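You operate a simulated robot arm through the tools that you are given. There is no shell and no other tool.

Carry out the task below with a simulated robot arm. There is one attempt and no reset: what you move stays moved.

## Task
Load the white pad into the test filter, close it up and pump it to 2 bar.
Fine: push the plate home, lock it, shut the drain and open the feed first.

The check looks at the end state, three seconds after you hand in, the way a careful person would. Anything else that was tipped, shoved, dropped, spilled or broken makes it a failure.

## Robot
A 6-joint arm with a two-finger gripper, fixed in place. Base frame: the origin is at the foot of the arm, x ahead of it, y to its left, z up; the work surface is at about z = 780. Readings come in mm, rad, newtons and seconds.
Its first joint turns from -2.897 to 2.897 rad. Payload 2.45 kg.
Tool frame: the origin (TCP) lies between the finger pads and is the grasp point; the fingertips stand 20 mm ahead of it; z points along the fingers, y is the line along which they close. The gripper opens to 140 mm. The gripper's body begins 168 mm behind the TCP.
Orientation is told as [roll, pitch, yaw] about the base's x, y, z axes, in that order, counted from this pose: with the fingers straight down and closing along the base's y, the tool's x points along the base's -x, its y along +y and its z along -z.

## Interface
- The arm moves only by the tool arm_command. Its arguments are lists of equal length, an entry for each row: "delta_rot": the turn, a rotation vector about the base's x, y, z in rad, a list of three; "dp": the shift along the base's x, y, z in mm, a list of three; "fingers": the gripper command, from -1 (fully open) to 1 (shut), values between in proportion. In form: {"delta_rot": [[ax, ay, az], ...], "dp": [[tx, ty, tz], ...], "fingers": [fingers, ...]}. A call has 1 to 20 rows; each row shifts and turns the commanded pose from where the row before left it. Each row takes 0.2 s and may step no farther than 50 mm and 0.15 rad from the row before; otherwise, or with a gripper value out of range, the whole call is refused. Where a pose cannot be reached the arm comes as near as it can. A force on the tool above 70 N (or 10 N above the force at the start of the call, whichever is more), or a blocked arm, ends the call early, and 0.2 s more pass. The fingers move at their own pace (about 45 mm/s each) and stop on an object; they squeeze with about 33 N. The grip force told is the motor's: it shows also when the fingers shut on nothing. Time passes only in rows, and 0.2 s behind the last, so rows that do not move let the fingers close. The reply holds the time, the measured pose of the TCP, the force on the tool along the base axes, the opening and the grip force, in the units named above and with some noise, with the torque about the TCP (base axes, N m) and any sound that the robot's microphone picked up.
- Cameras (640 x 400 px; columns grow to the right, rows downward): "scene" is fixed at [399.9, -499.5, 1540.4]; the picture's right is [0.71, -0.71, 0.00], its down [-0.32, -0.32, -0.89] and it looks along [0.63, 0.63, -0.45] (base axes); focal length 361 px, centre (320, 200). "wrist" rides on the gripper at [78, 11, -209] in the tool frame; the picture's right is [-0.14, 0.99, 0.00], its down [-0.92, -0.13, -0.37] and it looks along [-0.37, -0.05, 0.93] (tool axes); focal length 280 px, centre (320, 200). There is no depth. A picture from a camera that has moved, and an enlarged one, comes with that camera's place and axes in the base frame and with its lens.
- camera(camera): a new picture of that camera. No time passes.
- zoom(camera, box): a new picture of the part [left, top, right, bottom] of that camera's present view, enlarged. No time passes.
- finish_job(): hands the job in; it is judged then, once.

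Places have to be worked out from the pictures, the camera data and where the tool is seen. Open the gripper and draw the arm clear of the work before you hand the job in, unless the task says otherwise.

The tools are called after ">>>" by a JSON object that holds its "fn" and its "kwargs". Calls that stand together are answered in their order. arm_command: Moves the arm, as the interface text tells. Its arguments: {"type":"object","properties":{"delta_rot":{"type":"array","items":{"type":"array","items":{"type":"number"}}},"dp":{"type":"array","items":{"type":"array","items":{"type":"number"}}},"fingers":{"type":"array","items":{"type":"number"}}},"required":["delta_rot","dp","fingers"]} The other tools are called the same way: camera (camera) takes a picture; zoom (camera, box) takes an enlarged picture of a part of a camera's view; finish_job () hands the job in.

At the start:

```text
time: 0.0
tool_pos: [829.7, 270.2, 1160.3]
orientation: [0.001, 0.0, 0.001]
contact_force: [0.0, 0.3, -0.3]
moment: [-0.01, 0.01, -0.02]
gripper_width: 140.3
gripper_force: 0.1
```

scene: 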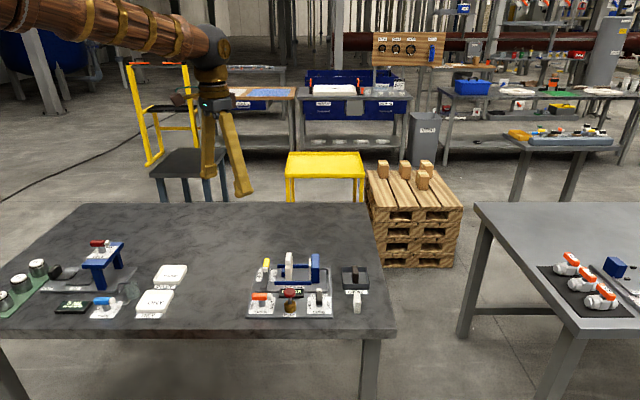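
wrist: 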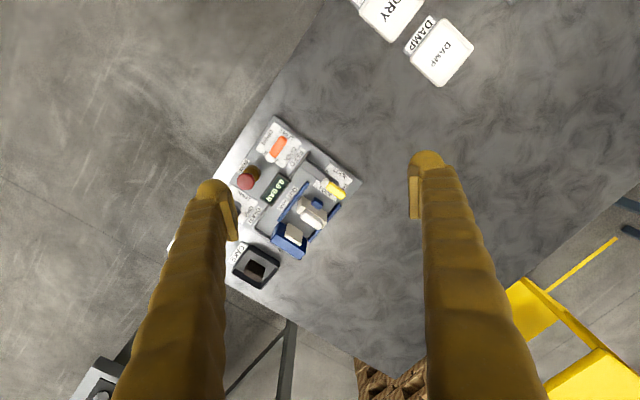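

I start by looking closely at the work area in both cameras before moving anything.

>>> {"fn": "zoom", "kwargs": {"camera": "scene", "box": [230, 235, 390, 335]}}

>>> {"fn": "zoom", "kwargs": {"camera": "scene", "box": [0, 230, 200, 335]}}

>>> {"fn": "zoom", "kwargs": {"camera": "wrist", "box": [210, 100, 380, 300]}}

```text
4.00 times, centred on (310, 285) of scene
camera zoom: at [399.9, -499.5, 1540.4], right [0.71, -0.71, 0.0], down [-0.32, -0.32, -0.89], along [0.63, 0.63, -0.45], focal length 1443 px, centre (360, -140)
```

zoom: 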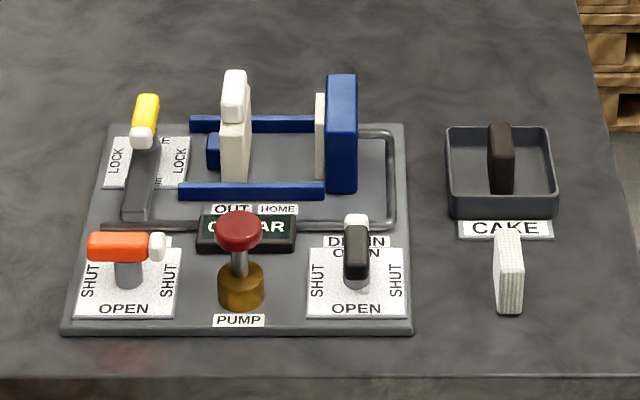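

```text
3.20 times, centred on (100, 282) of scene
camera zoom: at [399.9, -499.5, 1540.4], right [0.71, -0.71, 0.0], down [-0.32, -0.32, -0.89], along [0.63, 0.63, -0.45], focal length 1154 px, centre (1024, -64)
```

zoom: 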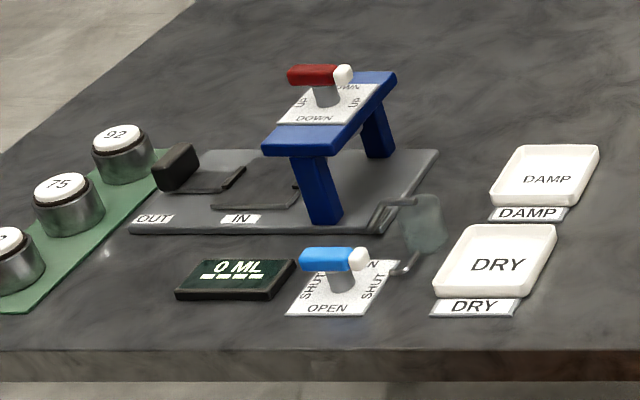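

```text
2.00 times, centred on (295, 200) of wrist
camera zoom: at [749.4, 281.5, 1369.2], right [0.14, 0.99, 0.0], down [0.92, -0.13, 0.37], along [0.37, -0.05, -0.93], focal length 561 px, centre (370, 200)
```

zoom: 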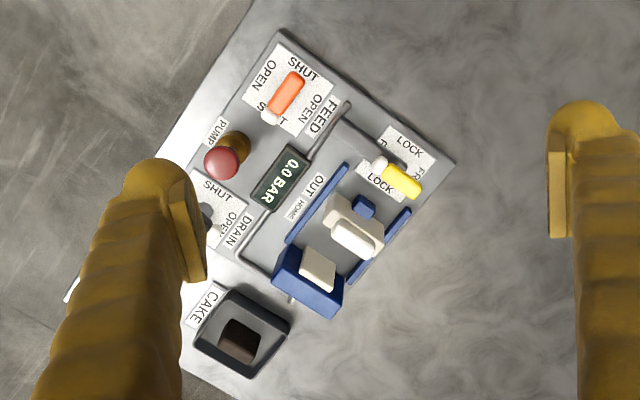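

The filter sits on a board turned about 45° (around x≈960, y≈190). The white ribbed slab stands by the CAKE tray at about (1030, -20). I turn the tool +45° to line up with the board and go to a lookout pose above it.

>>> {"fn": "arm_command", "kwargs": {"delta_rot": [[0, 0, 0.131], [0, 0, 0.131], [0, 0, 0.131], [0, 0, 0.131], [0, 0, 0.131], [0, 0, 0.1304], [0, 0, 0]], "dp": [[7.5, -25, -16.5], [7.5, -25, -16.5], [7.5, -25, -16.5], [7.5, -25, -16.5], [7.5, -25, -16.5], [7.5, -25, -16.5], [0, 0, 0]], "fingers": [-1, -1, -1, -1, -1, -1, -1]}}

>>> {"fn": "camera", "kwargs": {"camera": "wrist"}}

>>> {"fn": "camera", "kwargs": {"camera": "scene"}}

```text
time: 1.6
tool_pos: [873.9, 120.5, 1061.1]
orientation: [0.0, -0.001, 0.788]
contact_force: [-0.3, 0.0, -0.3]
moment: [-0.01, 0.0, 0.01]
gripper_width: 139.9
gripper_force: 0.0
```

```text
taken
camera wrist: at [810.5, 73.5, 1270.5], right [-0.6, 0.8, 0.0], down [0.74, 0.56, 0.37], along [0.29, 0.22, -0.93], focal length 280 px, centre (320, 200)
```

wrist: 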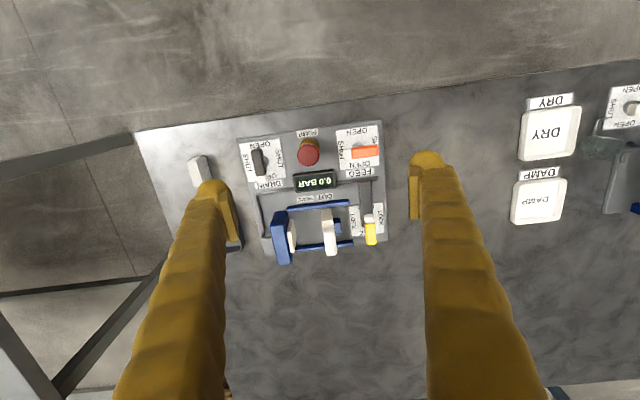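

```text
taken
```

scene: 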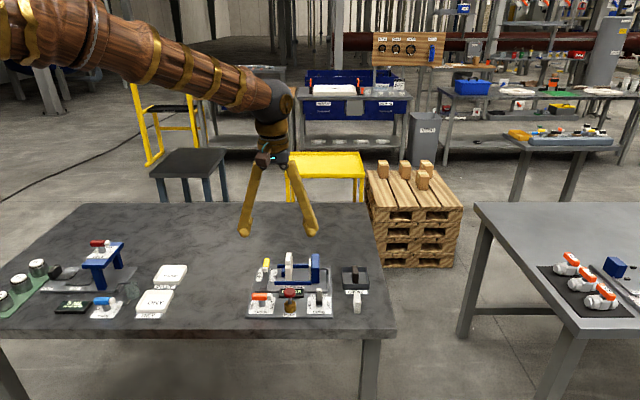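

The board is between the fingers in the wrist view (image down = away from the robot). I enlarge it.

>>> {"fn": "zoom", "kwargs": {"camera": "wrist", "box": [225, 110, 405, 275]}}

>>> {"fn": "zoom", "kwargs": {"camera": "scene", "box": [240, 245, 340, 325]}}

>>> {"fn": "zoom", "kwargs": {"camera": "scene", "box": [320, 250, 390, 325]}}

```text
2.42 times, centred on (315, 192) of wrist
camera zoom: at [810.5, 73.5, 1270.5], right [-0.6, 0.8, 0.0], down [0.74, 0.56, 0.37], along [0.29, 0.22, -0.93], focal length 680 px, centre (332, 218)
```

zoom: 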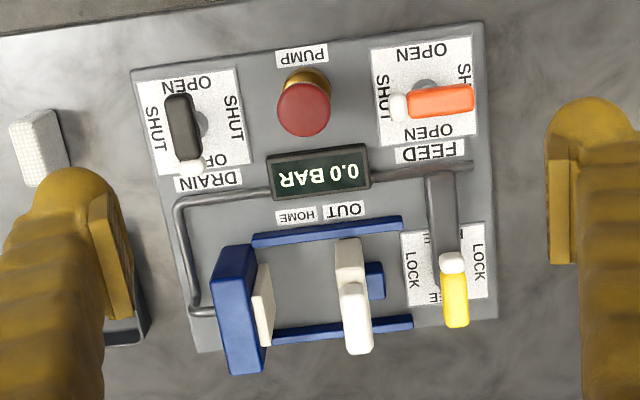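

```text
5.00 times, centred on (290, 285) of scene
camera zoom: at [399.9, -499.5, 1540.4], right [0.71, -0.71, 0.0], down [-0.32, -0.32, -0.89], along [0.63, 0.63, -0.45], focal length 1803 px, centre (470, -225)
```

zoom: 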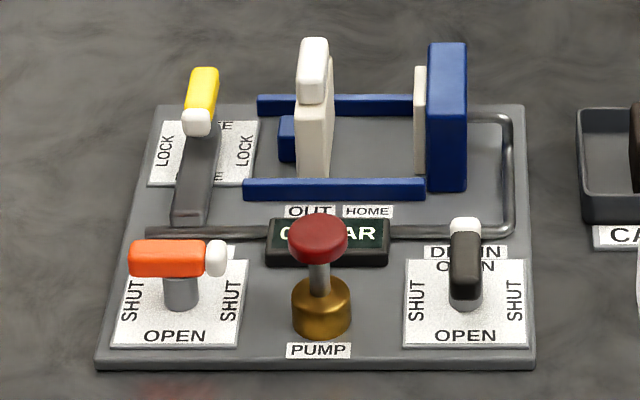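

```text
5.33 times, centred on (355, 288) of scene
camera zoom: at [399.9, -499.5, 1540.4], right [0.71, -0.71, 0.0], down [-0.32, -0.32, -0.89], along [0.63, 0.63, -0.45], focal length 1924 px, centre (133, -267)
```

zoom: 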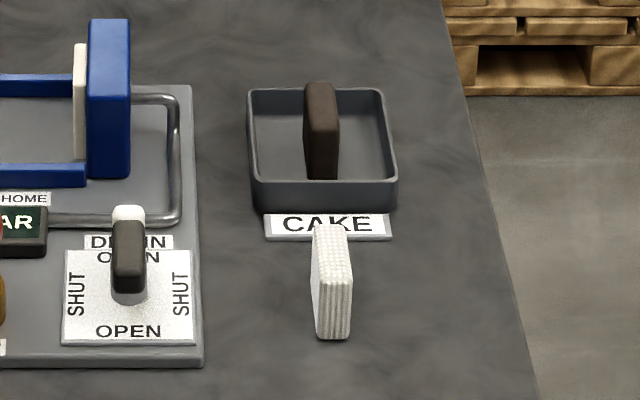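

The drain (black) is open with its tip away. The feed (orange) is shut with its tip to the right. The lock (yellow) is free with its tip to the front. Next I move over to look at the pad and the tray.

>>> {"fn": "arm_command", "kwargs": {"delta_rot": [[0, 0, 0], [0, 0, 0], [0, 0, 0], [0, 0, 0], [0, 0, 0], [0, 0, 0]], "dp": [[18.4, -38.6, -12.2], [18.4, -38.6, -12.2], [18.4, -38.6, -12.2], [18.4, -38.6, -12.2], [18.4, -38.6, -12.2], [0, 0, 0]], "fingers": [-1, -1, -1, -1, -1, -1]}}

>>> {"fn": "camera", "kwargs": {"camera": "wrist"}}

>>> {"fn": "zoom", "kwargs": {"camera": "scene", "box": [335, 258, 375, 318]}}

```text
time: 3.0
tool_pos: [967.4, -72.0, 1000.7]
orientation: [0.002, -0.001, 0.789]
contact_force: [-0.4, -1.4, -0.3]
moment: [0.04, 0.0, 0.01]
gripper_width: 140.0
gripper_force: 0.0
```

```text
taken
camera wrist: at [903.2, -120.2, 1209.7], right [-0.6, 0.8, 0.0], down [0.74, 0.56, 0.37], along [0.29, 0.22, -0.93], focal length 280 px, centre (320, 200)
```

wrist: 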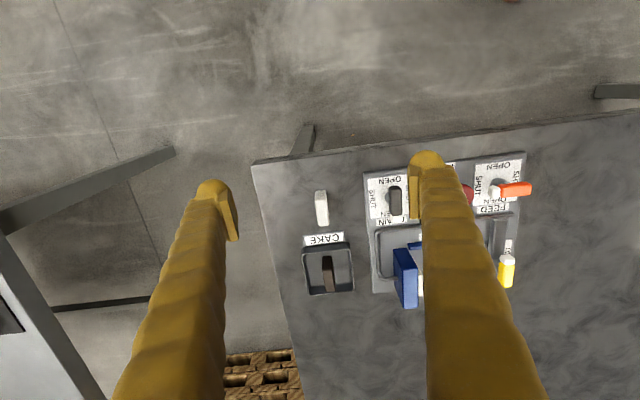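

```text
6.67 times, centred on (355, 288) of scene
camera zoom: at [399.9, -499.5, 1540.4], right [0.71, -0.71, 0.0], down [-0.32, -0.32, -0.89], along [0.63, 0.63, -0.45], focal length 2404 px, centre (87, -387)
```

zoom: 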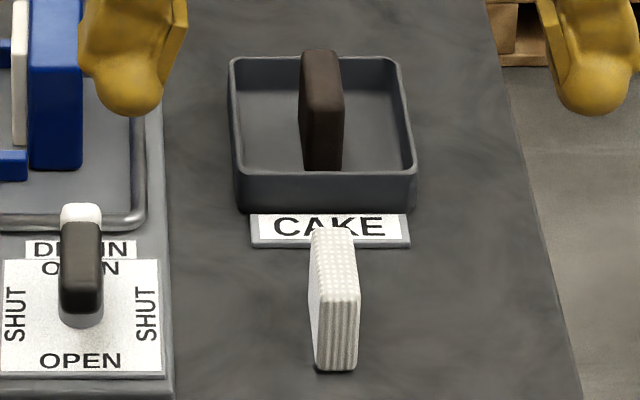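

The pad is a slab about 18 mm thick, about 38 mm tall and about 60 mm long. I enlarge the wrist view for accurate coordinates.

>>> {"fn": "zoom", "kwargs": {"camera": "wrist", "box": [245, 150, 375, 300]}}

>>> {"fn": "zoom", "kwargs": {"camera": "wrist", "box": [300, 180, 345, 235]}}

```text
2.67 times, centred on (310, 225) of wrist
camera zoom: at [903.2, -120.2, 1209.7], right [-0.6, 0.8, 0.0], down [0.74, 0.56, 0.37], along [0.29, 0.22, -0.93], focal length 748 px, centre (347, 133)
```

zoom: 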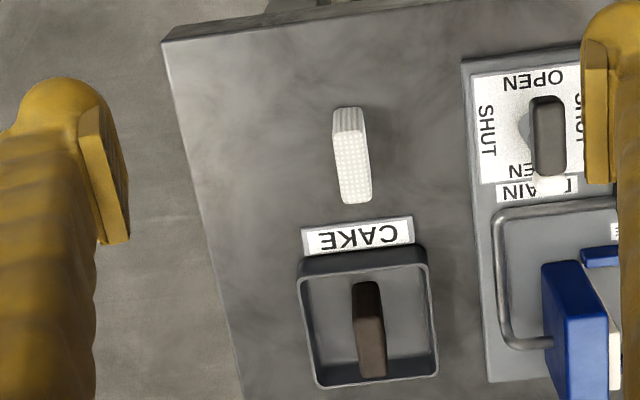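

```text
7.27 times, centred on (322, 208) of wrist
camera zoom: at [903.2, -120.2, 1209.7], right [-0.6, 0.8, 0.0], down [0.74, 0.56, 0.37], along [0.29, 0.22, -0.93], focal length 2039 px, centre (302, 146)
```

zoom: 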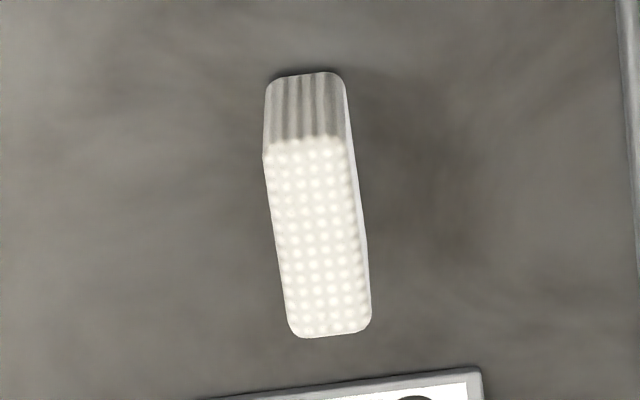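

The pad's centre is about (1041, -12). It spans z 780 to 825, is about 17 mm thick across the board's left-right direction, and is square with the board. Now I move above the plate gap to measure it.

>>> {"fn": "arm_command", "kwargs": {"delta_rot": [[0, 0, 0], [0, 0, 0], [0, 0, 0], [0, 0, 0], [0, 0, 0], [0, 0, 0], [0, 0, 0]], "dp": [[0, 48, 0], [0, 48, 0], [0, 48, 0], [0, 48, 0], [0, 48, -20], [0, 0, -30], [0, 0, 0]], "fingers": [-1, -1, -1, -1, -1, -1, -1]}}

>>> {"fn": "camera", "kwargs": {"camera": "wrist"}}

>>> {"fn": "zoom", "kwargs": {"camera": "wrist", "box": [230, 110, 410, 260]}}

```text
refused: row 5 steps farther than a row can; nothing moved
```

```text
taken
camera wrist: at [903.2, -120.2, 1209.7], right [-0.6, 0.8, 0.0], down [0.74, 0.56, 0.37], along [0.29, 0.22, -0.93], focal length 280 px, centre (320, 200)
```

wrist: 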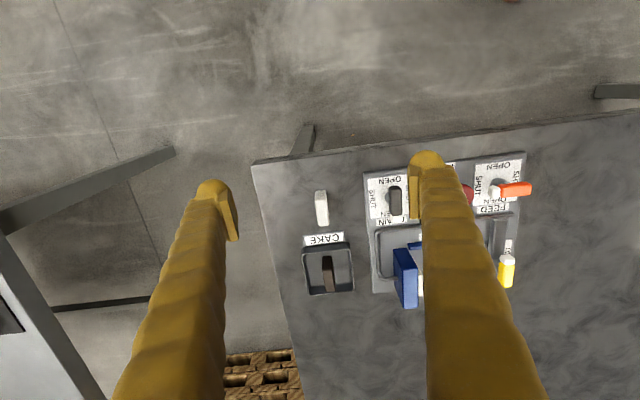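

```text
2.67 times, centred on (320, 185) of wrist
camera zoom: at [903.2, -120.2, 1209.7], right [-0.6, 0.8, 0.0], down [0.74, 0.56, 0.37], along [0.29, 0.22, -0.93], focal length 748 px, centre (320, 240)
```

zoom: 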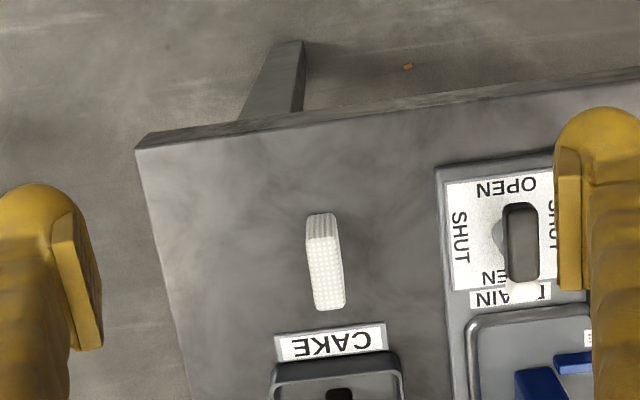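

One row was too long, so nothing moved. I send the same move again in smaller steps.

>>> {"fn": "arm_command", "kwargs": {"delta_rot": [[0, 0, 0], [0, 0, 0], [0, 0, 0], [0, 0, 0], [0, 0, 0], [0, 0, 0], [0, 0, 0], [0, 0, 0]], "dp": [[0, 48, 0], [0, 48, 0], [0, 48, 0], [0, 48, 0], [0, 48, 0], [0, 0, -25], [0, 0, -30], [0, 0, 0]], "fingers": [-1, -1, -1, -1, -1, -1, -1, -1]}}

>>> {"fn": "camera", "kwargs": {"camera": "wrist"}}

>>> {"fn": "zoom", "kwargs": {"camera": "wrist", "box": [230, 110, 410, 260]}}

```text
time: 4.8
tool_pos: [967.4, 168.6, 944.2]
orientation: [-0.001, -0.001, 0.785]
contact_force: [0.6, 0.3, -0.1]
moment: [-0.01, 0.01, 0.0]
gripper_width: 140.1
gripper_force: 0.1
```

```text
taken
camera wrist: at [902.8, 119.4, 1153.1], right [-0.6, 0.8, 0.0], down [0.74, 0.56, 0.37], along [0.29, 0.22, -0.93], focal length 280 px, centre (320, 200)
```

wrist: 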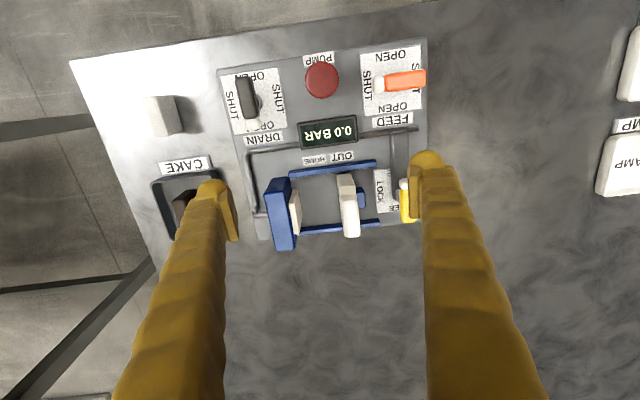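

```text
2.67 times, centred on (320, 185) of wrist
camera zoom: at [902.8, 119.4, 1153.1], right [-0.6, 0.8, 0.0], down [0.74, 0.56, 0.37], along [0.29, 0.22, -0.93], focal length 748 px, centre (320, 240)
```

zoom: 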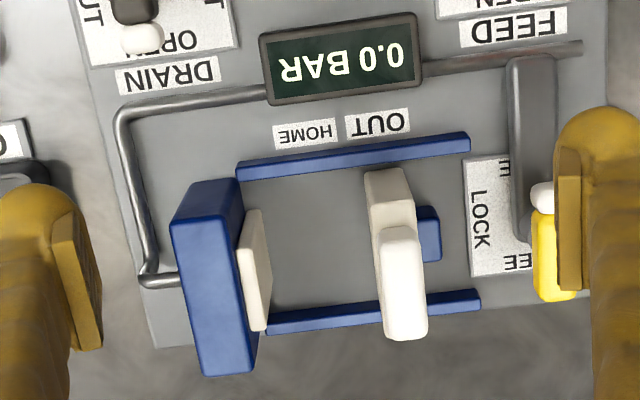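

I enlarge the plate and the gap for finer measurements.

>>> {"fn": "zoom", "kwargs": {"camera": "wrist", "box": [260, 155, 370, 255]}}

>>> {"fn": "zoom", "kwargs": {"camera": "scene", "box": [270, 245, 330, 300]}}

```text
4.00 times, centred on (315, 205) of wrist
camera zoom: at [902.8, 119.4, 1153.1], right [-0.6, 0.8, 0.0], down [0.74, 0.56, 0.37], along [0.29, 0.22, -0.93], focal length 1122 px, centre (340, 180)
```

zoom: 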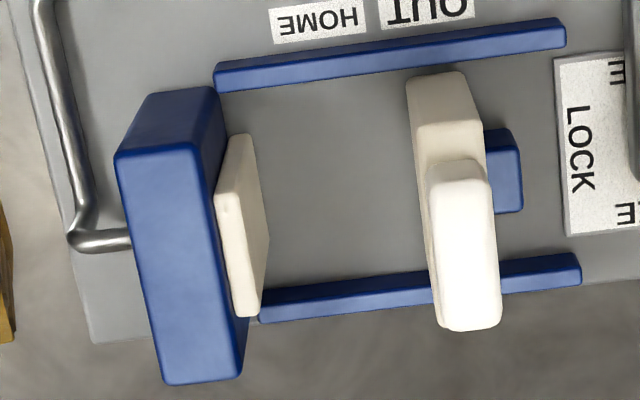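

```text
7.27 times, centred on (300, 272) of scene
camera zoom: at [399.9, -499.5, 1540.4], right [0.71, -0.71, 0.0], down [-0.32, -0.32, -0.89], along [0.63, 0.63, -0.45], focal length 2623 px, centre (466, -327)
```

zoom: 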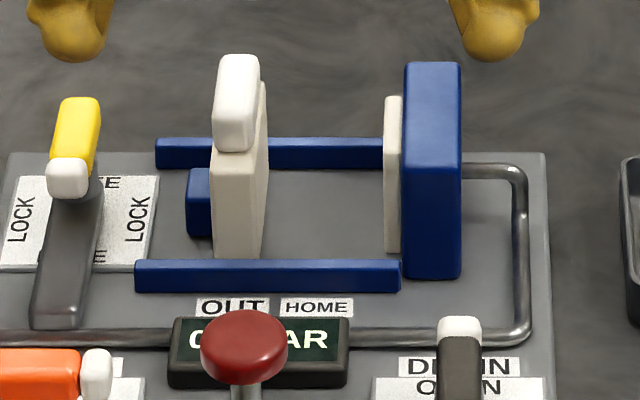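

Measured in board axes (u = away along (0.71, 0.71), v = right along (0.71, -0.71)):
- **Moving plate:** v≈527–546
- **Fixed liner face:** v≈600
- **Rails:** u≈824 and 903
- **Home label:** v≈573

The pad lies beyond vertical reach, so I lean the tool about 20° along +u, keeping the closing line along v, and hover above the pad.

>>> {"fn": "arm_command", "kwargs": {"delta_rot": [[0.0823, -0.0823, 0], [0.0823, -0.0823, 0], [0.0823, -0.0823, 0], [0, 0, 0], [0, 0, 0], [0, 0, 0]], "dp": [[18.3, -45.2, 0], [18.3, -45.2, 0], [18.3, -45.2, 0], [18.2, -45.4, 0], [0, 0, -34], [0, 0, 0]], "fingers": [-0.5, 0.0, 0.14, 0.14, 0.14, 0.14]}}

>>> {"fn": "camera", "kwargs": {"camera": "wrist"}}

>>> {"fn": "zoom", "kwargs": {"camera": "scene", "box": [310, 195, 410, 325]}}

```text
time: 6.2
tool_pos: [1038.9, -12.6, 913.2]
orientation: [-0.002, -0.352, 0.787]
contact_force: [-0.5, -0.5, -0.2]
moment: [0.01, 0.01, -0.02]
gripper_width: 60.3
gripper_force: 0.1
```

```text
taken
camera wrist: at [927.5, -106.9, 1082.7], right [-0.61, 0.79, 0.05], down [0.61, 0.43, 0.66], along [0.5, 0.43, -0.75], focal length 280 px, centre (320, 200)
```

wrist: 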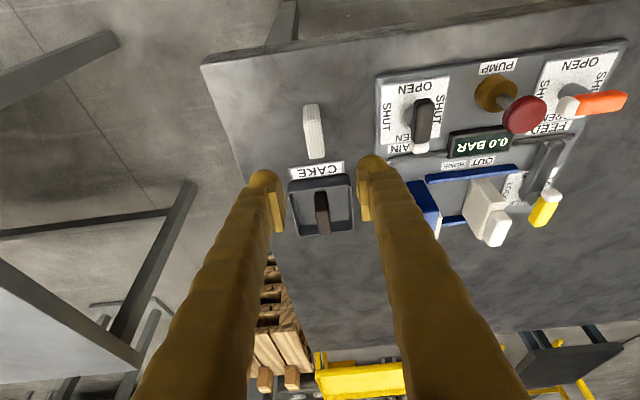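

```text
3.08 times, centred on (360, 260) of scene
camera zoom: at [399.9, -499.5, 1540.4], right [0.71, -0.71, 0.0], down [-0.32, -0.32, -0.89], along [0.63, 0.63, -0.45], focal length 1110 px, centre (197, 15)
```

zoom: 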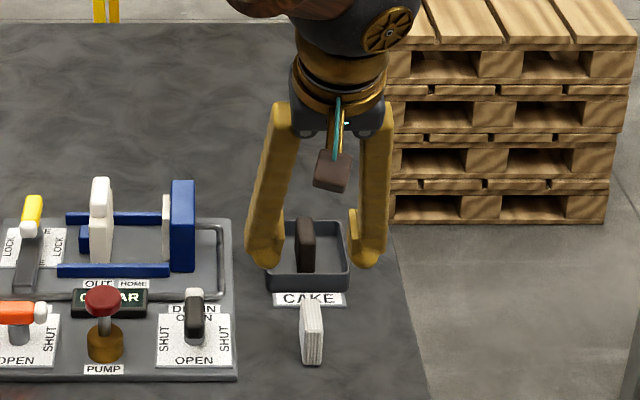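

The pose was reached exactly. Before committing I look closely at the fingertip shape, since clearance in the gap matters.

>>> {"fn": "zoom", "kwargs": {"camera": "scene", "box": [380, 215, 440, 285]}}

>>> {"fn": "zoom", "kwargs": {"camera": "scene", "box": [380, 200, 440, 290]}}

>>> {"fn": "zoom", "kwargs": {"camera": "scene", "box": [340, 210, 440, 290]}}

>>> {"fn": "zoom", "kwargs": {"camera": "wrist", "box": [230, 150, 410, 260]}}

```text
5.71 times, centred on (410, 250) of scene
camera zoom: at [399.9, -499.5, 1540.4], right [0.71, -0.71, 0.0], down [-0.32, -0.32, -0.89], along [0.63, 0.63, -0.45], focal length 2061 px, centre (-194, -86)
```

zoom: 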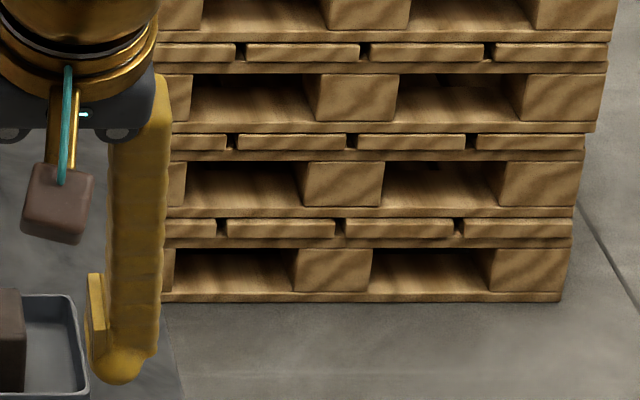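

```text
4.44 times, centred on (410, 245) of scene
camera zoom: at [399.9, -499.5, 1540.4], right [0.71, -0.71, 0.0], down [-0.32, -0.32, -0.89], along [0.63, 0.63, -0.45], focal length 1603 px, centre (-80, 0)
```

zoom: 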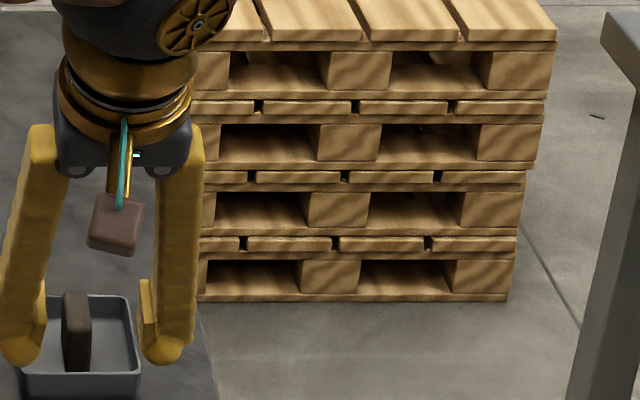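

```text
5.00 times, centred on (390, 250) of scene
camera zoom: at [399.9, -499.5, 1540.4], right [0.71, -0.71, 0.0], down [-0.32, -0.32, -0.89], along [0.63, 0.63, -0.45], focal length 1803 px, centre (-30, -50)
```

zoom: 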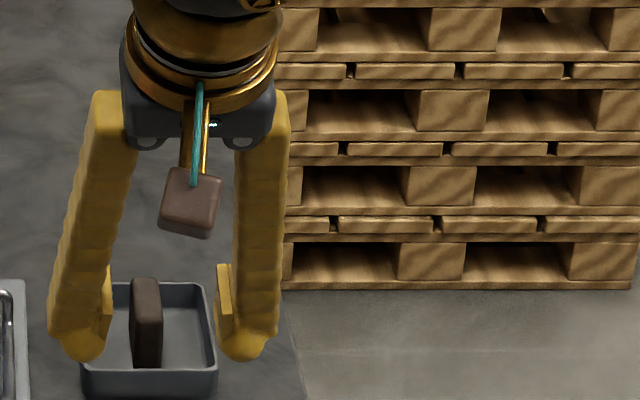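

```text
3.56 times, centred on (320, 205) of wrist
camera zoom: at [927.5, -106.9, 1082.7], right [-0.61, 0.79, 0.05], down [0.61, 0.43, 0.66], along [0.5, 0.43, -0.75], focal length 997 px, centre (320, 182)
```

zoom: 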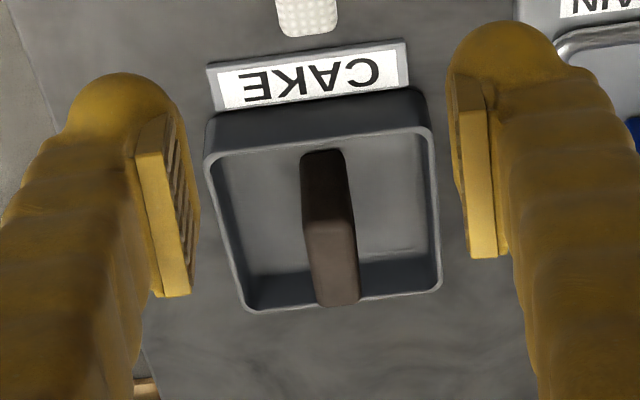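

The finger bodies look thicker than the pads, so I would rather grip the pad across its length (closing along u), with only the 36 mm finger width in the gap. First I test how far the arm reaches with the tool vertical, turned to yaw −45°.

>>> {"fn": "arm_command", "kwargs": {"delta_rot": [[-0.0823, 0.0823, 0], [-0.0823, 0.0823, 0], [-0.0823, 0.0823, 0], [0, 0, -0.1428], [0, 0, -0.1428], [0, 0, -0.1428], [0, 0, -0.1428], [0, 0, -0.1428], [0, 0, -0.1428], [0, 0, -0.1428], [0, 0, -0.1428], [0, 0, -0.1428], [0, 0, -0.1428], [0, 0, -0.1428], [0, 0, 0]], "dp": [[0, 0, 15], [0, 0, 15], [0, 0, 5], [0, 0, 0], [0, 0, 0], [0, 0, 0], [0, 0, 0], [0, 0, 0], [0, 0, 0], [0, 0, 0], [0, 0, 0], [0, 0, 0], [0, 0, 0], [0, 0, 0], [0, 0, 0]], "fingers": [0.14, 0.14, 0.14, 0.14, 0.14, 0.14, 0.14, 0.14, 0.14, 0.14, 0.14, 0.14, 0.14, 0.0, -0.1]}}

>>> {"fn": "camera", "kwargs": {"camera": "wrist"}}

>>> {"fn": "camera", "kwargs": {"camera": "scene"}}

```text
time: 9.4
tool_pos: [1038.5, -13.0, 945.9]
orientation: [0.001, 0.001, -0.785]
contact_force: [0.3, 0.6, -1.1]
moment: [0.0, 0.0, 0.0]
gripper_width: 77.1
gripper_force: 0.1
```

```text
taken
camera wrist: at [989.8, 49.5, 1154.9], right [0.8, 0.6, 0.0], down [0.56, -0.74, 0.37], along [0.22, -0.29, -0.93], focal length 280 px, centre (320, 200)
```

wrist: 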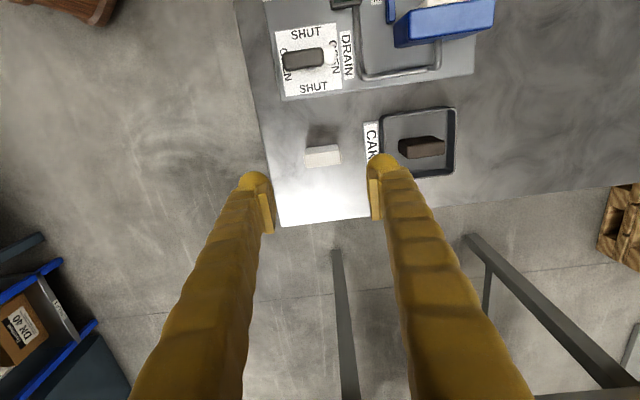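

```text
taken
```

scene: 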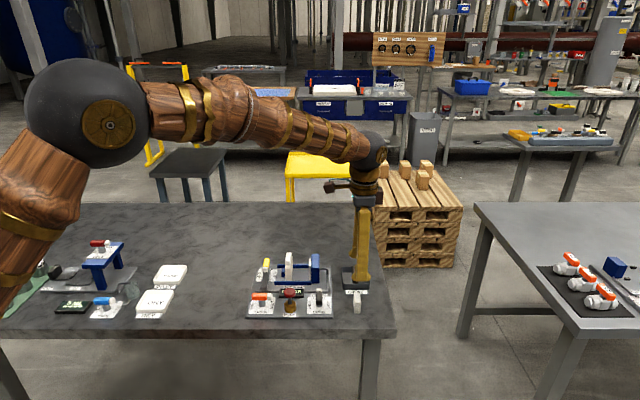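

Vertical at R≈1039 is reached without trouble. Now I refine the pad's centre from this view.

>>> {"fn": "zoom", "kwargs": {"camera": "wrist", "box": [285, 130, 365, 180]}}

>>> {"fn": "zoom", "kwargs": {"camera": "wrist", "box": [230, 100, 470, 240]}}

```text
8.00 times, centred on (325, 155) of wrist
camera zoom: at [989.8, 49.5, 1154.9], right [0.8, 0.6, 0.0], down [0.56, -0.74, 0.37], along [0.22, -0.29, -0.93], focal length 2243 px, centre (280, 560)
```

zoom: 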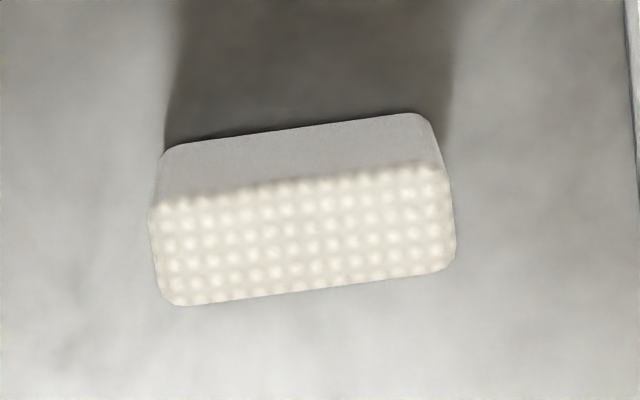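

```text
2.67 times, centred on (350, 170) of wrist
camera zoom: at [989.8, 49.5, 1154.9], right [0.8, 0.6, 0.0], down [0.56, -0.74, 0.37], along [0.22, -0.29, -0.93], focal length 748 px, centre (240, 280)
```

zoom: 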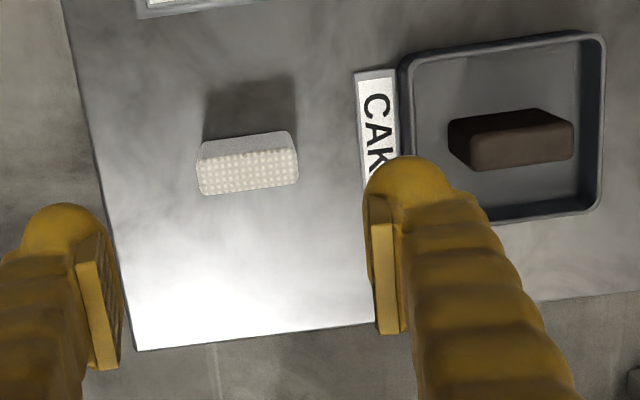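

The pad is 45 × 15 × 45 mm, centred at u≈727, v≈744.5, which is (1040.7, -12.2). I set the opening to about 60 mm and go down to just above it.

>>> {"fn": "arm_command", "kwargs": {"delta_rot": [[0, 0, 0], [0, 0, 0], [0, 0, 0], [0, 0, 0]], "dp": [[2.2, 0.8, -25], [0, 0, -30], [0, 0, -31], [0, 0, 0]], "fingers": [0.13, 0.13, 0.13, 0.13]}}

>>> {"fn": "camera", "kwargs": {"camera": "wrist"}}

>>> {"fn": "zoom", "kwargs": {"camera": "scene", "box": [310, 215, 410, 325]}}

```text
time: 10.4
tool_pos: [1039.3, -15.0, 859.8]
orientation: [-0.001, 0.001, -0.784]
contact_force: [-0.5, -0.5, -0.2]
moment: [0.0, -0.03, 0.02]
gripper_width: 61.0
gripper_force: 0.1
```

```text
taken
camera wrist: at [990.3, 48.9, 1069.0], right [0.8, 0.6, 0.0], down [0.56, -0.74, 0.37], along [0.22, -0.29, -0.93], focal length 280 px, centre (320, 200)
```

wrist: 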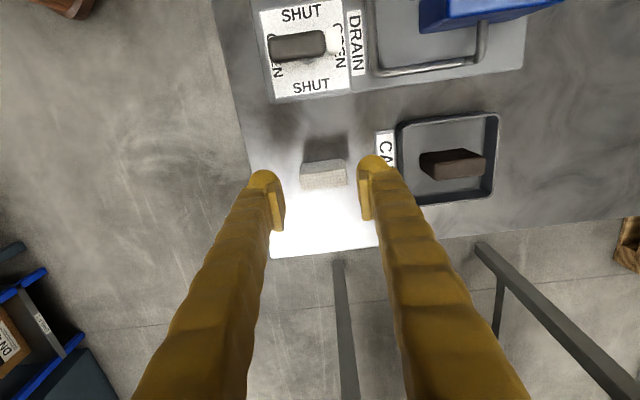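

```text
3.64 times, centred on (360, 270) of scene
camera zoom: at [399.9, -499.5, 1540.4], right [0.71, -0.71, 0.0], down [-0.32, -0.32, -0.89], along [0.63, 0.63, -0.45], focal length 1312 px, centre (174, -54)
```

zoom: 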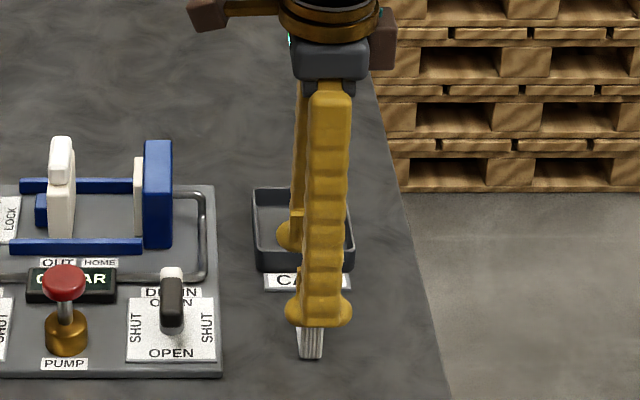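

The tool is just above the pad, about 2 mm off in y. I check the fingertip outline and its alignment closely.

>>> {"fn": "zoom", "kwargs": {"camera": "scene", "box": [335, 265, 385, 315]}}

>>> {"fn": "zoom", "kwargs": {"camera": "wrist", "box": [240, 140, 410, 250]}}

```text
8.00 times, centred on (360, 290) of scene
camera zoom: at [399.9, -499.5, 1540.4], right [0.71, -0.71, 0.0], down [-0.32, -0.32, -0.89], along [0.63, 0.63, -0.45], focal length 2885 px, centre (0, -520)
```

zoom: 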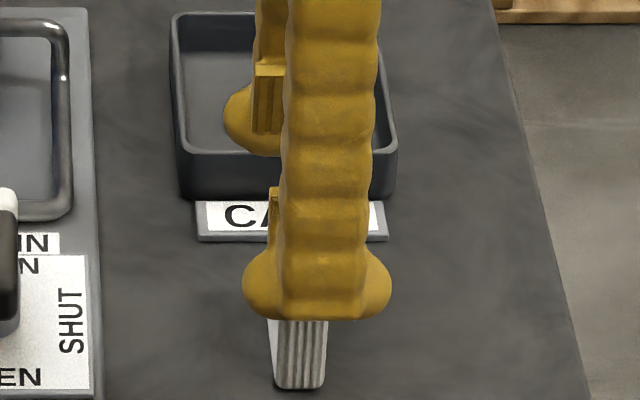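

```text
3.64 times, centred on (325, 195) of wrist
camera zoom: at [990.3, 48.9, 1069.0], right [0.8, 0.6, 0.0], down [0.56, -0.74, 0.37], along [0.22, -0.29, -0.93], focal length 1020 px, centre (302, 218)
```

zoom: 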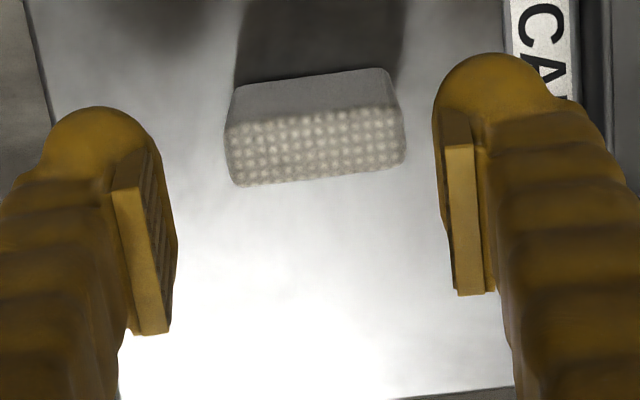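

I correct the small offset and go down to grip height (tips about 23 mm above the table).

>>> {"fn": "arm_command", "kwargs": {"delta_rot": [[0, 0, 0], [0, 0, 0], [0, 0, 0]], "dp": [[1.4, 2.8, 0], [0, 0, -18], [0, 0, -19]], "fingers": [0.13, 0.13, 0.13]}}

>>> {"fn": "zoom", "kwargs": {"camera": "wrist", "box": [240, 140, 410, 250]}}

>>> {"fn": "zoom", "kwargs": {"camera": "scene", "box": [335, 265, 385, 315]}}

```text
time: 11.2
tool_pos: [1041.7, -10.5, 823.0]
orientation: [0.001, -0.001, -0.784]
contact_force: [-0.8, 0.5, -0.1]
moment: [-0.01, 0.02, 0.0]
gripper_width: 60.7
gripper_force: 0.0
```

```text
3.64 times, centred on (325, 195) of wrist
camera zoom: at [992.9, 53.0, 1032.0], right [0.8, 0.6, 0.0], down [0.56, -0.74, 0.37], along [0.22, -0.29, -0.93], focal length 1020 px, centre (302, 218)
```

zoom: 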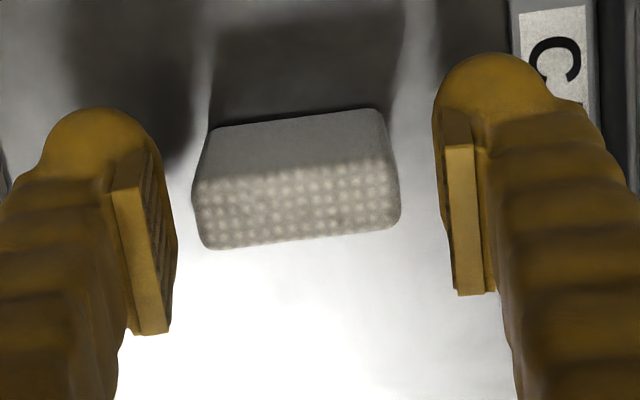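

```text
8.00 times, centred on (360, 290) of scene
camera zoom: at [399.9, -499.5, 1540.4], right [0.71, -0.71, 0.0], down [-0.32, -0.32, -0.89], along [0.63, 0.63, -0.45], focal length 2885 px, centre (0, -520)
```

zoom: 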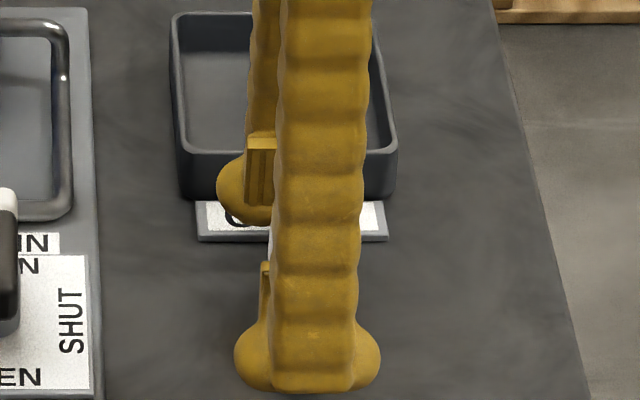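

The TCP projects onto the pad's centre within about 1 mm. I close on the pad.

>>> {"fn": "arm_command", "kwargs": {"delta_rot": [[0, 0, 0], [0, 0, 0], [0, 0, 0]], "dp": [[0, 0, 0], [0, 0, 0], [0, 0, 0]], "fingers": [0.6, 0.6, 0.6]}}

>>> {"fn": "zoom", "kwargs": {"camera": "wrist", "box": [240, 140, 410, 250]}}

```text
time: 12.0
tool_pos: [1041.4, -11.1, 822.7]
orientation: [0.0, 0.0, -0.784]
contact_force: [-0.4, 0.0, 0.5]
moment: [-0.01, 0.0, 0.04]
gripper_width: 44.0
gripper_force: 32.9
```

```text
3.64 times, centred on (325, 195) of wrist
camera zoom: at [992.9, 53.0, 1032.0], right [0.8, 0.6, 0.0], down [0.56, -0.74, 0.37], along [0.22, -0.29, -0.93], focal length 1020 px, centre (302, 218)
```

zoom: 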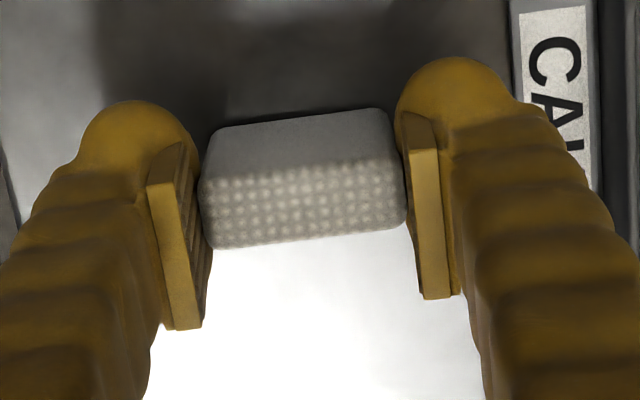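

The pad is gripped (44 mm opening, 33 N). I lift straight up.

>>> {"fn": "arm_command", "kwargs": {"delta_rot": [[0, 0, 0], [0, 0, 0], [0, 0, 0], [0, 0, 0], [0, 0, 0]], "dp": [[0, 0, 12], [0, 0, 30], [0, 0, 40], [0, 0, 45], [0, 0, 0]], "fingers": [0.6, 0.6, 0.6, 0.6, 0.6]}}

>>> {"fn": "camera", "kwargs": {"camera": "wrist"}}

>>> {"fn": "zoom", "kwargs": {"camera": "scene", "box": [310, 205, 410, 325]}}

```text
time: 13.2
tool_pos: [1040.7, -9.8, 949.6]
orientation: [-0.001, -0.002, -0.784]
contact_force: [-1.4, -0.4, -0.7]
moment: [-0.04, -0.01, -0.02]
gripper_width: 44.0
gripper_force: 32.6
```

```text
taken
camera wrist: at [992.2, 53.5, 1159.1], right [0.8, 0.6, 0.0], down [0.56, -0.74, 0.37], along [0.22, -0.29, -0.93], focal length 280 px, centre (320, 200)
```

wrist: 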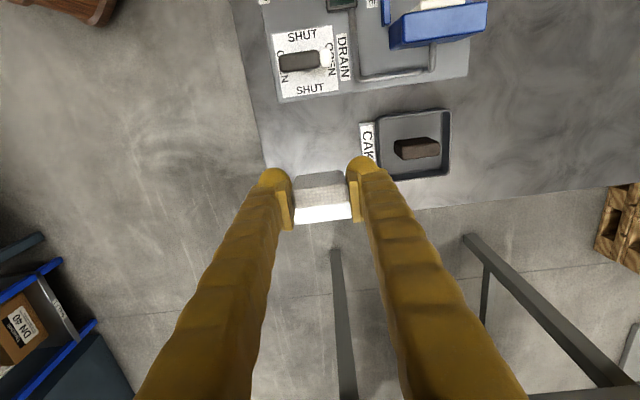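

```text
3.33 times, centred on (360, 265) of scene
camera zoom: at [399.9, -499.5, 1540.4], right [0.71, -0.71, 0.0], down [-0.32, -0.32, -0.89], along [0.63, 0.63, -0.45], focal length 1202 px, centre (187, -17)
```

zoom: 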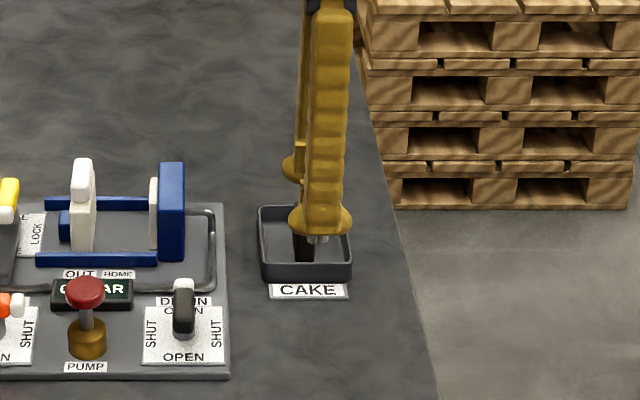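

The pad is held upright. I carry it at this height to above the gap.

>>> {"fn": "arm_command", "kwargs": {"delta_rot": [[0, 0, 0], [0, 0, 0], [0, 0, 0], [0, 0, 0], [0, 0, 0], [0, 0, 0]], "dp": [[-5.16, 43.08, 0], [-5.16, 43.08, 0], [-5.16, 43.08, 0], [-5.16, 43.08, 0], [-5.16, 43.08, 0], [0, 0, 0]], "fingers": [0.6, 0.6, 0.6, 0.6, 0.6, 0.6]}}

>>> {"fn": "camera", "kwargs": {"camera": "wrist"}}

>>> {"fn": "zoom", "kwargs": {"camera": "wrist", "box": [220, 120, 420, 260]}}

>>> {"fn": "zoom", "kwargs": {"camera": "scene", "box": [250, 205, 350, 315]}}

```text
time: 14.6
tool_pos: [1011.5, 205.5, 950.1]
orientation: [-0.001, -0.001, -0.785]
contact_force: [-0.4, 0.3, -0.2]
moment: [0.0, 0.0, -0.02]
gripper_width: 43.9
gripper_force: 32.9
```

```text
taken
camera wrist: at [962.5, 269.2, 1159.4], right [0.8, 0.6, 0.0], down [0.56, -0.74, 0.37], along [0.22, -0.29, -0.93], focal length 280 px, centre (320, 200)
```

wrist: 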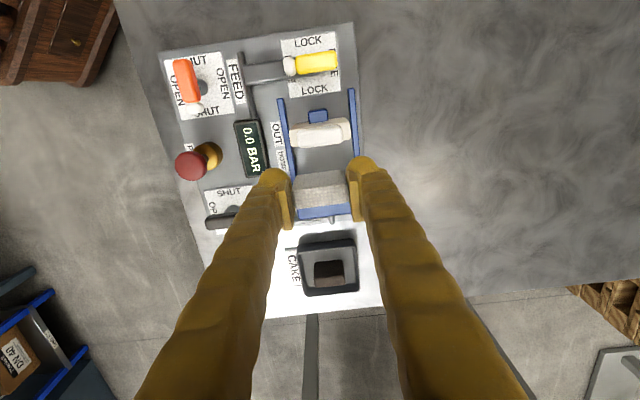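

```text
2.86 times, centred on (320, 190) of wrist
camera zoom: at [962.5, 269.2, 1159.4], right [0.8, 0.6, 0.0], down [0.56, -0.74, 0.37], along [0.22, -0.29, -0.93], focal length 801 px, centre (320, 229)
```

zoom: 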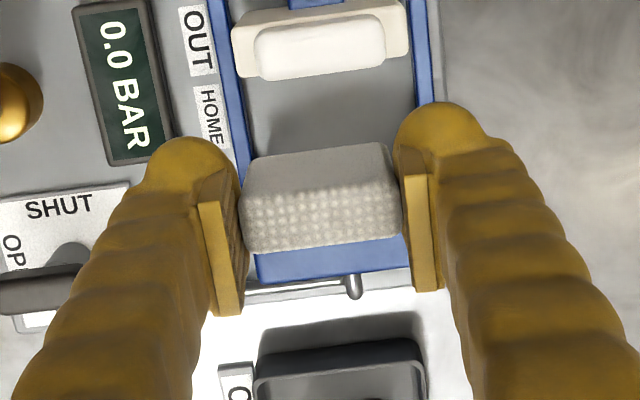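

```text
3.64 times, centred on (300, 260) of scene
camera zoom: at [399.9, -499.5, 1540.4], right [0.71, -0.71, 0.0], down [-0.32, -0.32, -0.89], along [0.63, 0.63, -0.45], focal length 1312 px, centre (393, -18)
```

zoom: 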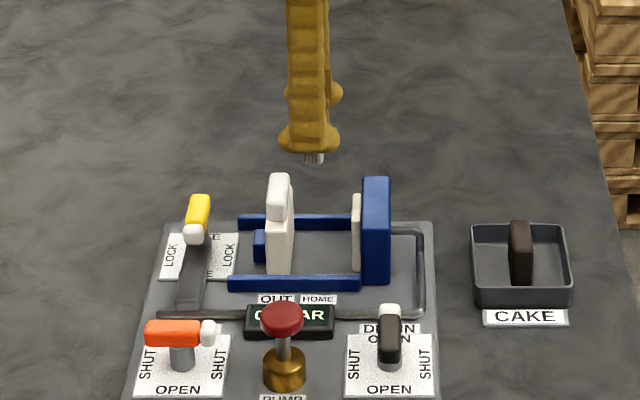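

The pad is above the gap, but x reads about 4 mm short. I nudge it and let it settle, then check again.

>>> {"fn": "arm_command", "kwargs": {"delta_rot": [[0, 0, 0], [0, 0, 0], [0, 0, 0]], "dp": [[4.5, 0, 0], [0, 0, 0], [0, 0, 0]], "fingers": [0.6, 0.6, 0.6]}}

>>> {"fn": "zoom", "kwargs": {"camera": "wrist", "box": [220, 120, 420, 260]}}

```text
time: 15.4
tool_pos: [1017.8, 205.3, 951.1]
orientation: [0.0, 0.0, -0.784]
contact_force: [0.1, 0.0, -0.2]
moment: [0.0, -0.01, 0.05]
gripper_width: 44.0
gripper_force: 32.9
```

```text
2.86 times, centred on (320, 190) of wrist
camera zoom: at [968.8, 268.9, 1159.1], right [0.8, 0.6, 0.0], down [0.56, -0.74, 0.37], along [0.22, -0.29, -0.93], focal length 801 px, centre (320, 229)
```

zoom: 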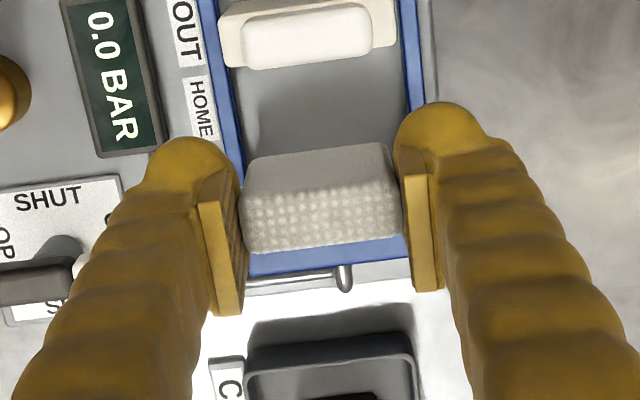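

Centred now (u≈864, v≈573). I lower partway and check clearances.

>>> {"fn": "arm_command", "kwargs": {"delta_rot": [[0, 0, 0], [0, 0, 0], [0, 0, 0], [0, 0, 0]], "dp": [[0, 0, -25], [0, 0, -25], [0, 0, 0], [0, 0, 0]], "fingers": [0.6, 0.6, 0.6, 0.6]}}

>>> {"fn": "zoom", "kwargs": {"camera": "wrist", "box": [220, 100, 420, 260]}}

>>> {"fn": "zoom", "kwargs": {"camera": "scene", "box": [265, 220, 345, 300]}}

```text
time: 16.4
tool_pos: [1018.7, 208.4, 900.5]
orientation: [0.0, 0.0, -0.785]
contact_force: [0.4, -1.0, -0.7]
moment: [0.0, 0.0, -0.02]
gripper_width: 44.1
gripper_force: 32.8
```

```text
2.50 times, centred on (320, 180) of wrist
camera zoom: at [970.0, 271.1, 1108.6], right [0.8, 0.6, 0.0], down [0.56, -0.74, 0.37], along [0.22, -0.29, -0.93], focal length 701 px, centre (320, 250)
```

zoom: 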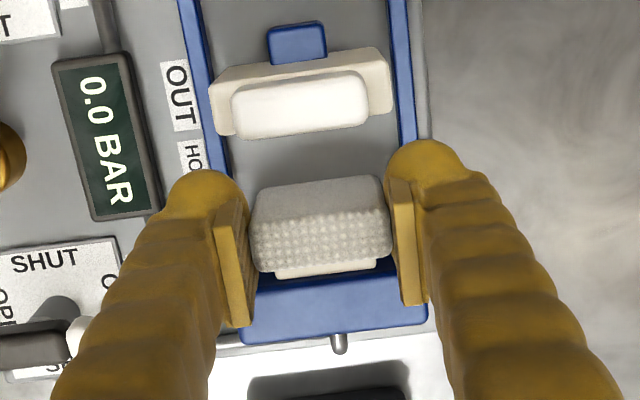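

```text
5.00 times, centred on (305, 260) of scene
camera zoom: at [399.9, -499.5, 1540.4], right [0.71, -0.71, 0.0], down [-0.32, -0.32, -0.89], along [0.63, 0.63, -0.45], focal length 1803 px, centre (395, -100)
```

zoom: 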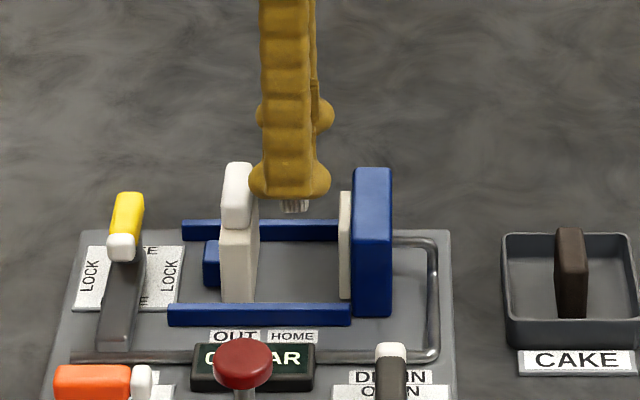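

There is a small drift of about +3 mm in u. I correct it and lower further.

>>> {"fn": "arm_command", "kwargs": {"delta_rot": [[0, 0, 0], [0, 0, 0], [0, 0, 0], [0, 0, 0]], "dp": [[-1.5, -2.7, 0], [0, 0, -15], [0, 0, -10], [0, 0, 0]], "fingers": [0.6, 0.6, 0.6, 0.6]}}

>>> {"fn": "zoom", "kwargs": {"camera": "wrist", "box": [220, 100, 420, 260]}}

>>> {"fn": "zoom", "kwargs": {"camera": "scene", "box": [270, 230, 340, 300]}}

```text
time: 17.4
tool_pos: [1019.9, 204.3, 874.0]
orientation: [0.0, 0.0, -0.782]
contact_force: [-0.8, -0.9, -0.5]
moment: [-0.02, -0.03, -0.01]
gripper_width: 44.0
gripper_force: 33.3
```

```text
2.50 times, centred on (320, 180) of wrist
camera zoom: at [969.9, 266.0, 1083.3], right [0.8, 0.6, 0.0], down [0.56, -0.74, 0.37], along [0.22, -0.29, -0.93], focal length 701 px, centre (320, 250)
```

zoom: 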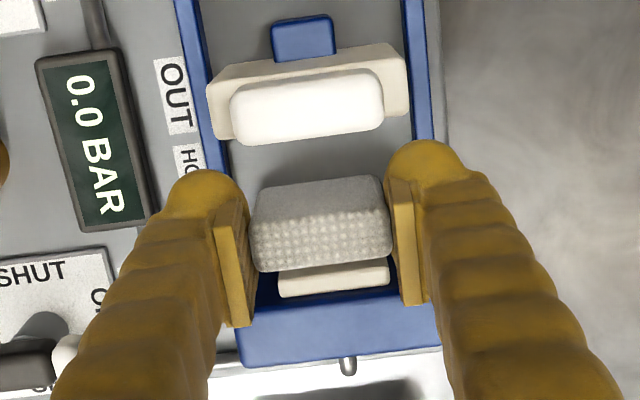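

```text
5.71 times, centred on (305, 265) of scene
camera zoom: at [399.9, -499.5, 1540.4], right [0.71, -0.71, 0.0], down [-0.32, -0.32, -0.89], along [0.63, 0.63, -0.45], focal length 2061 px, centre (406, -171)
```

zoom: 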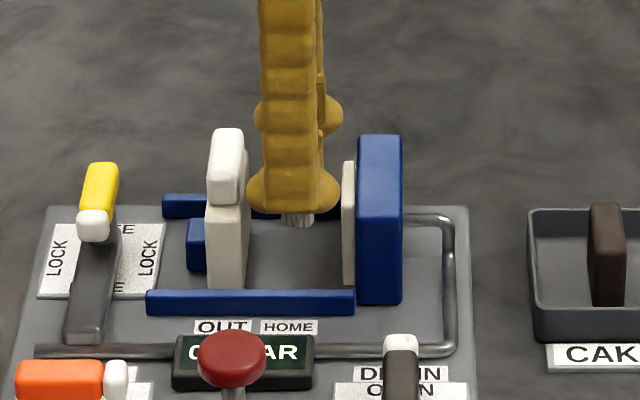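

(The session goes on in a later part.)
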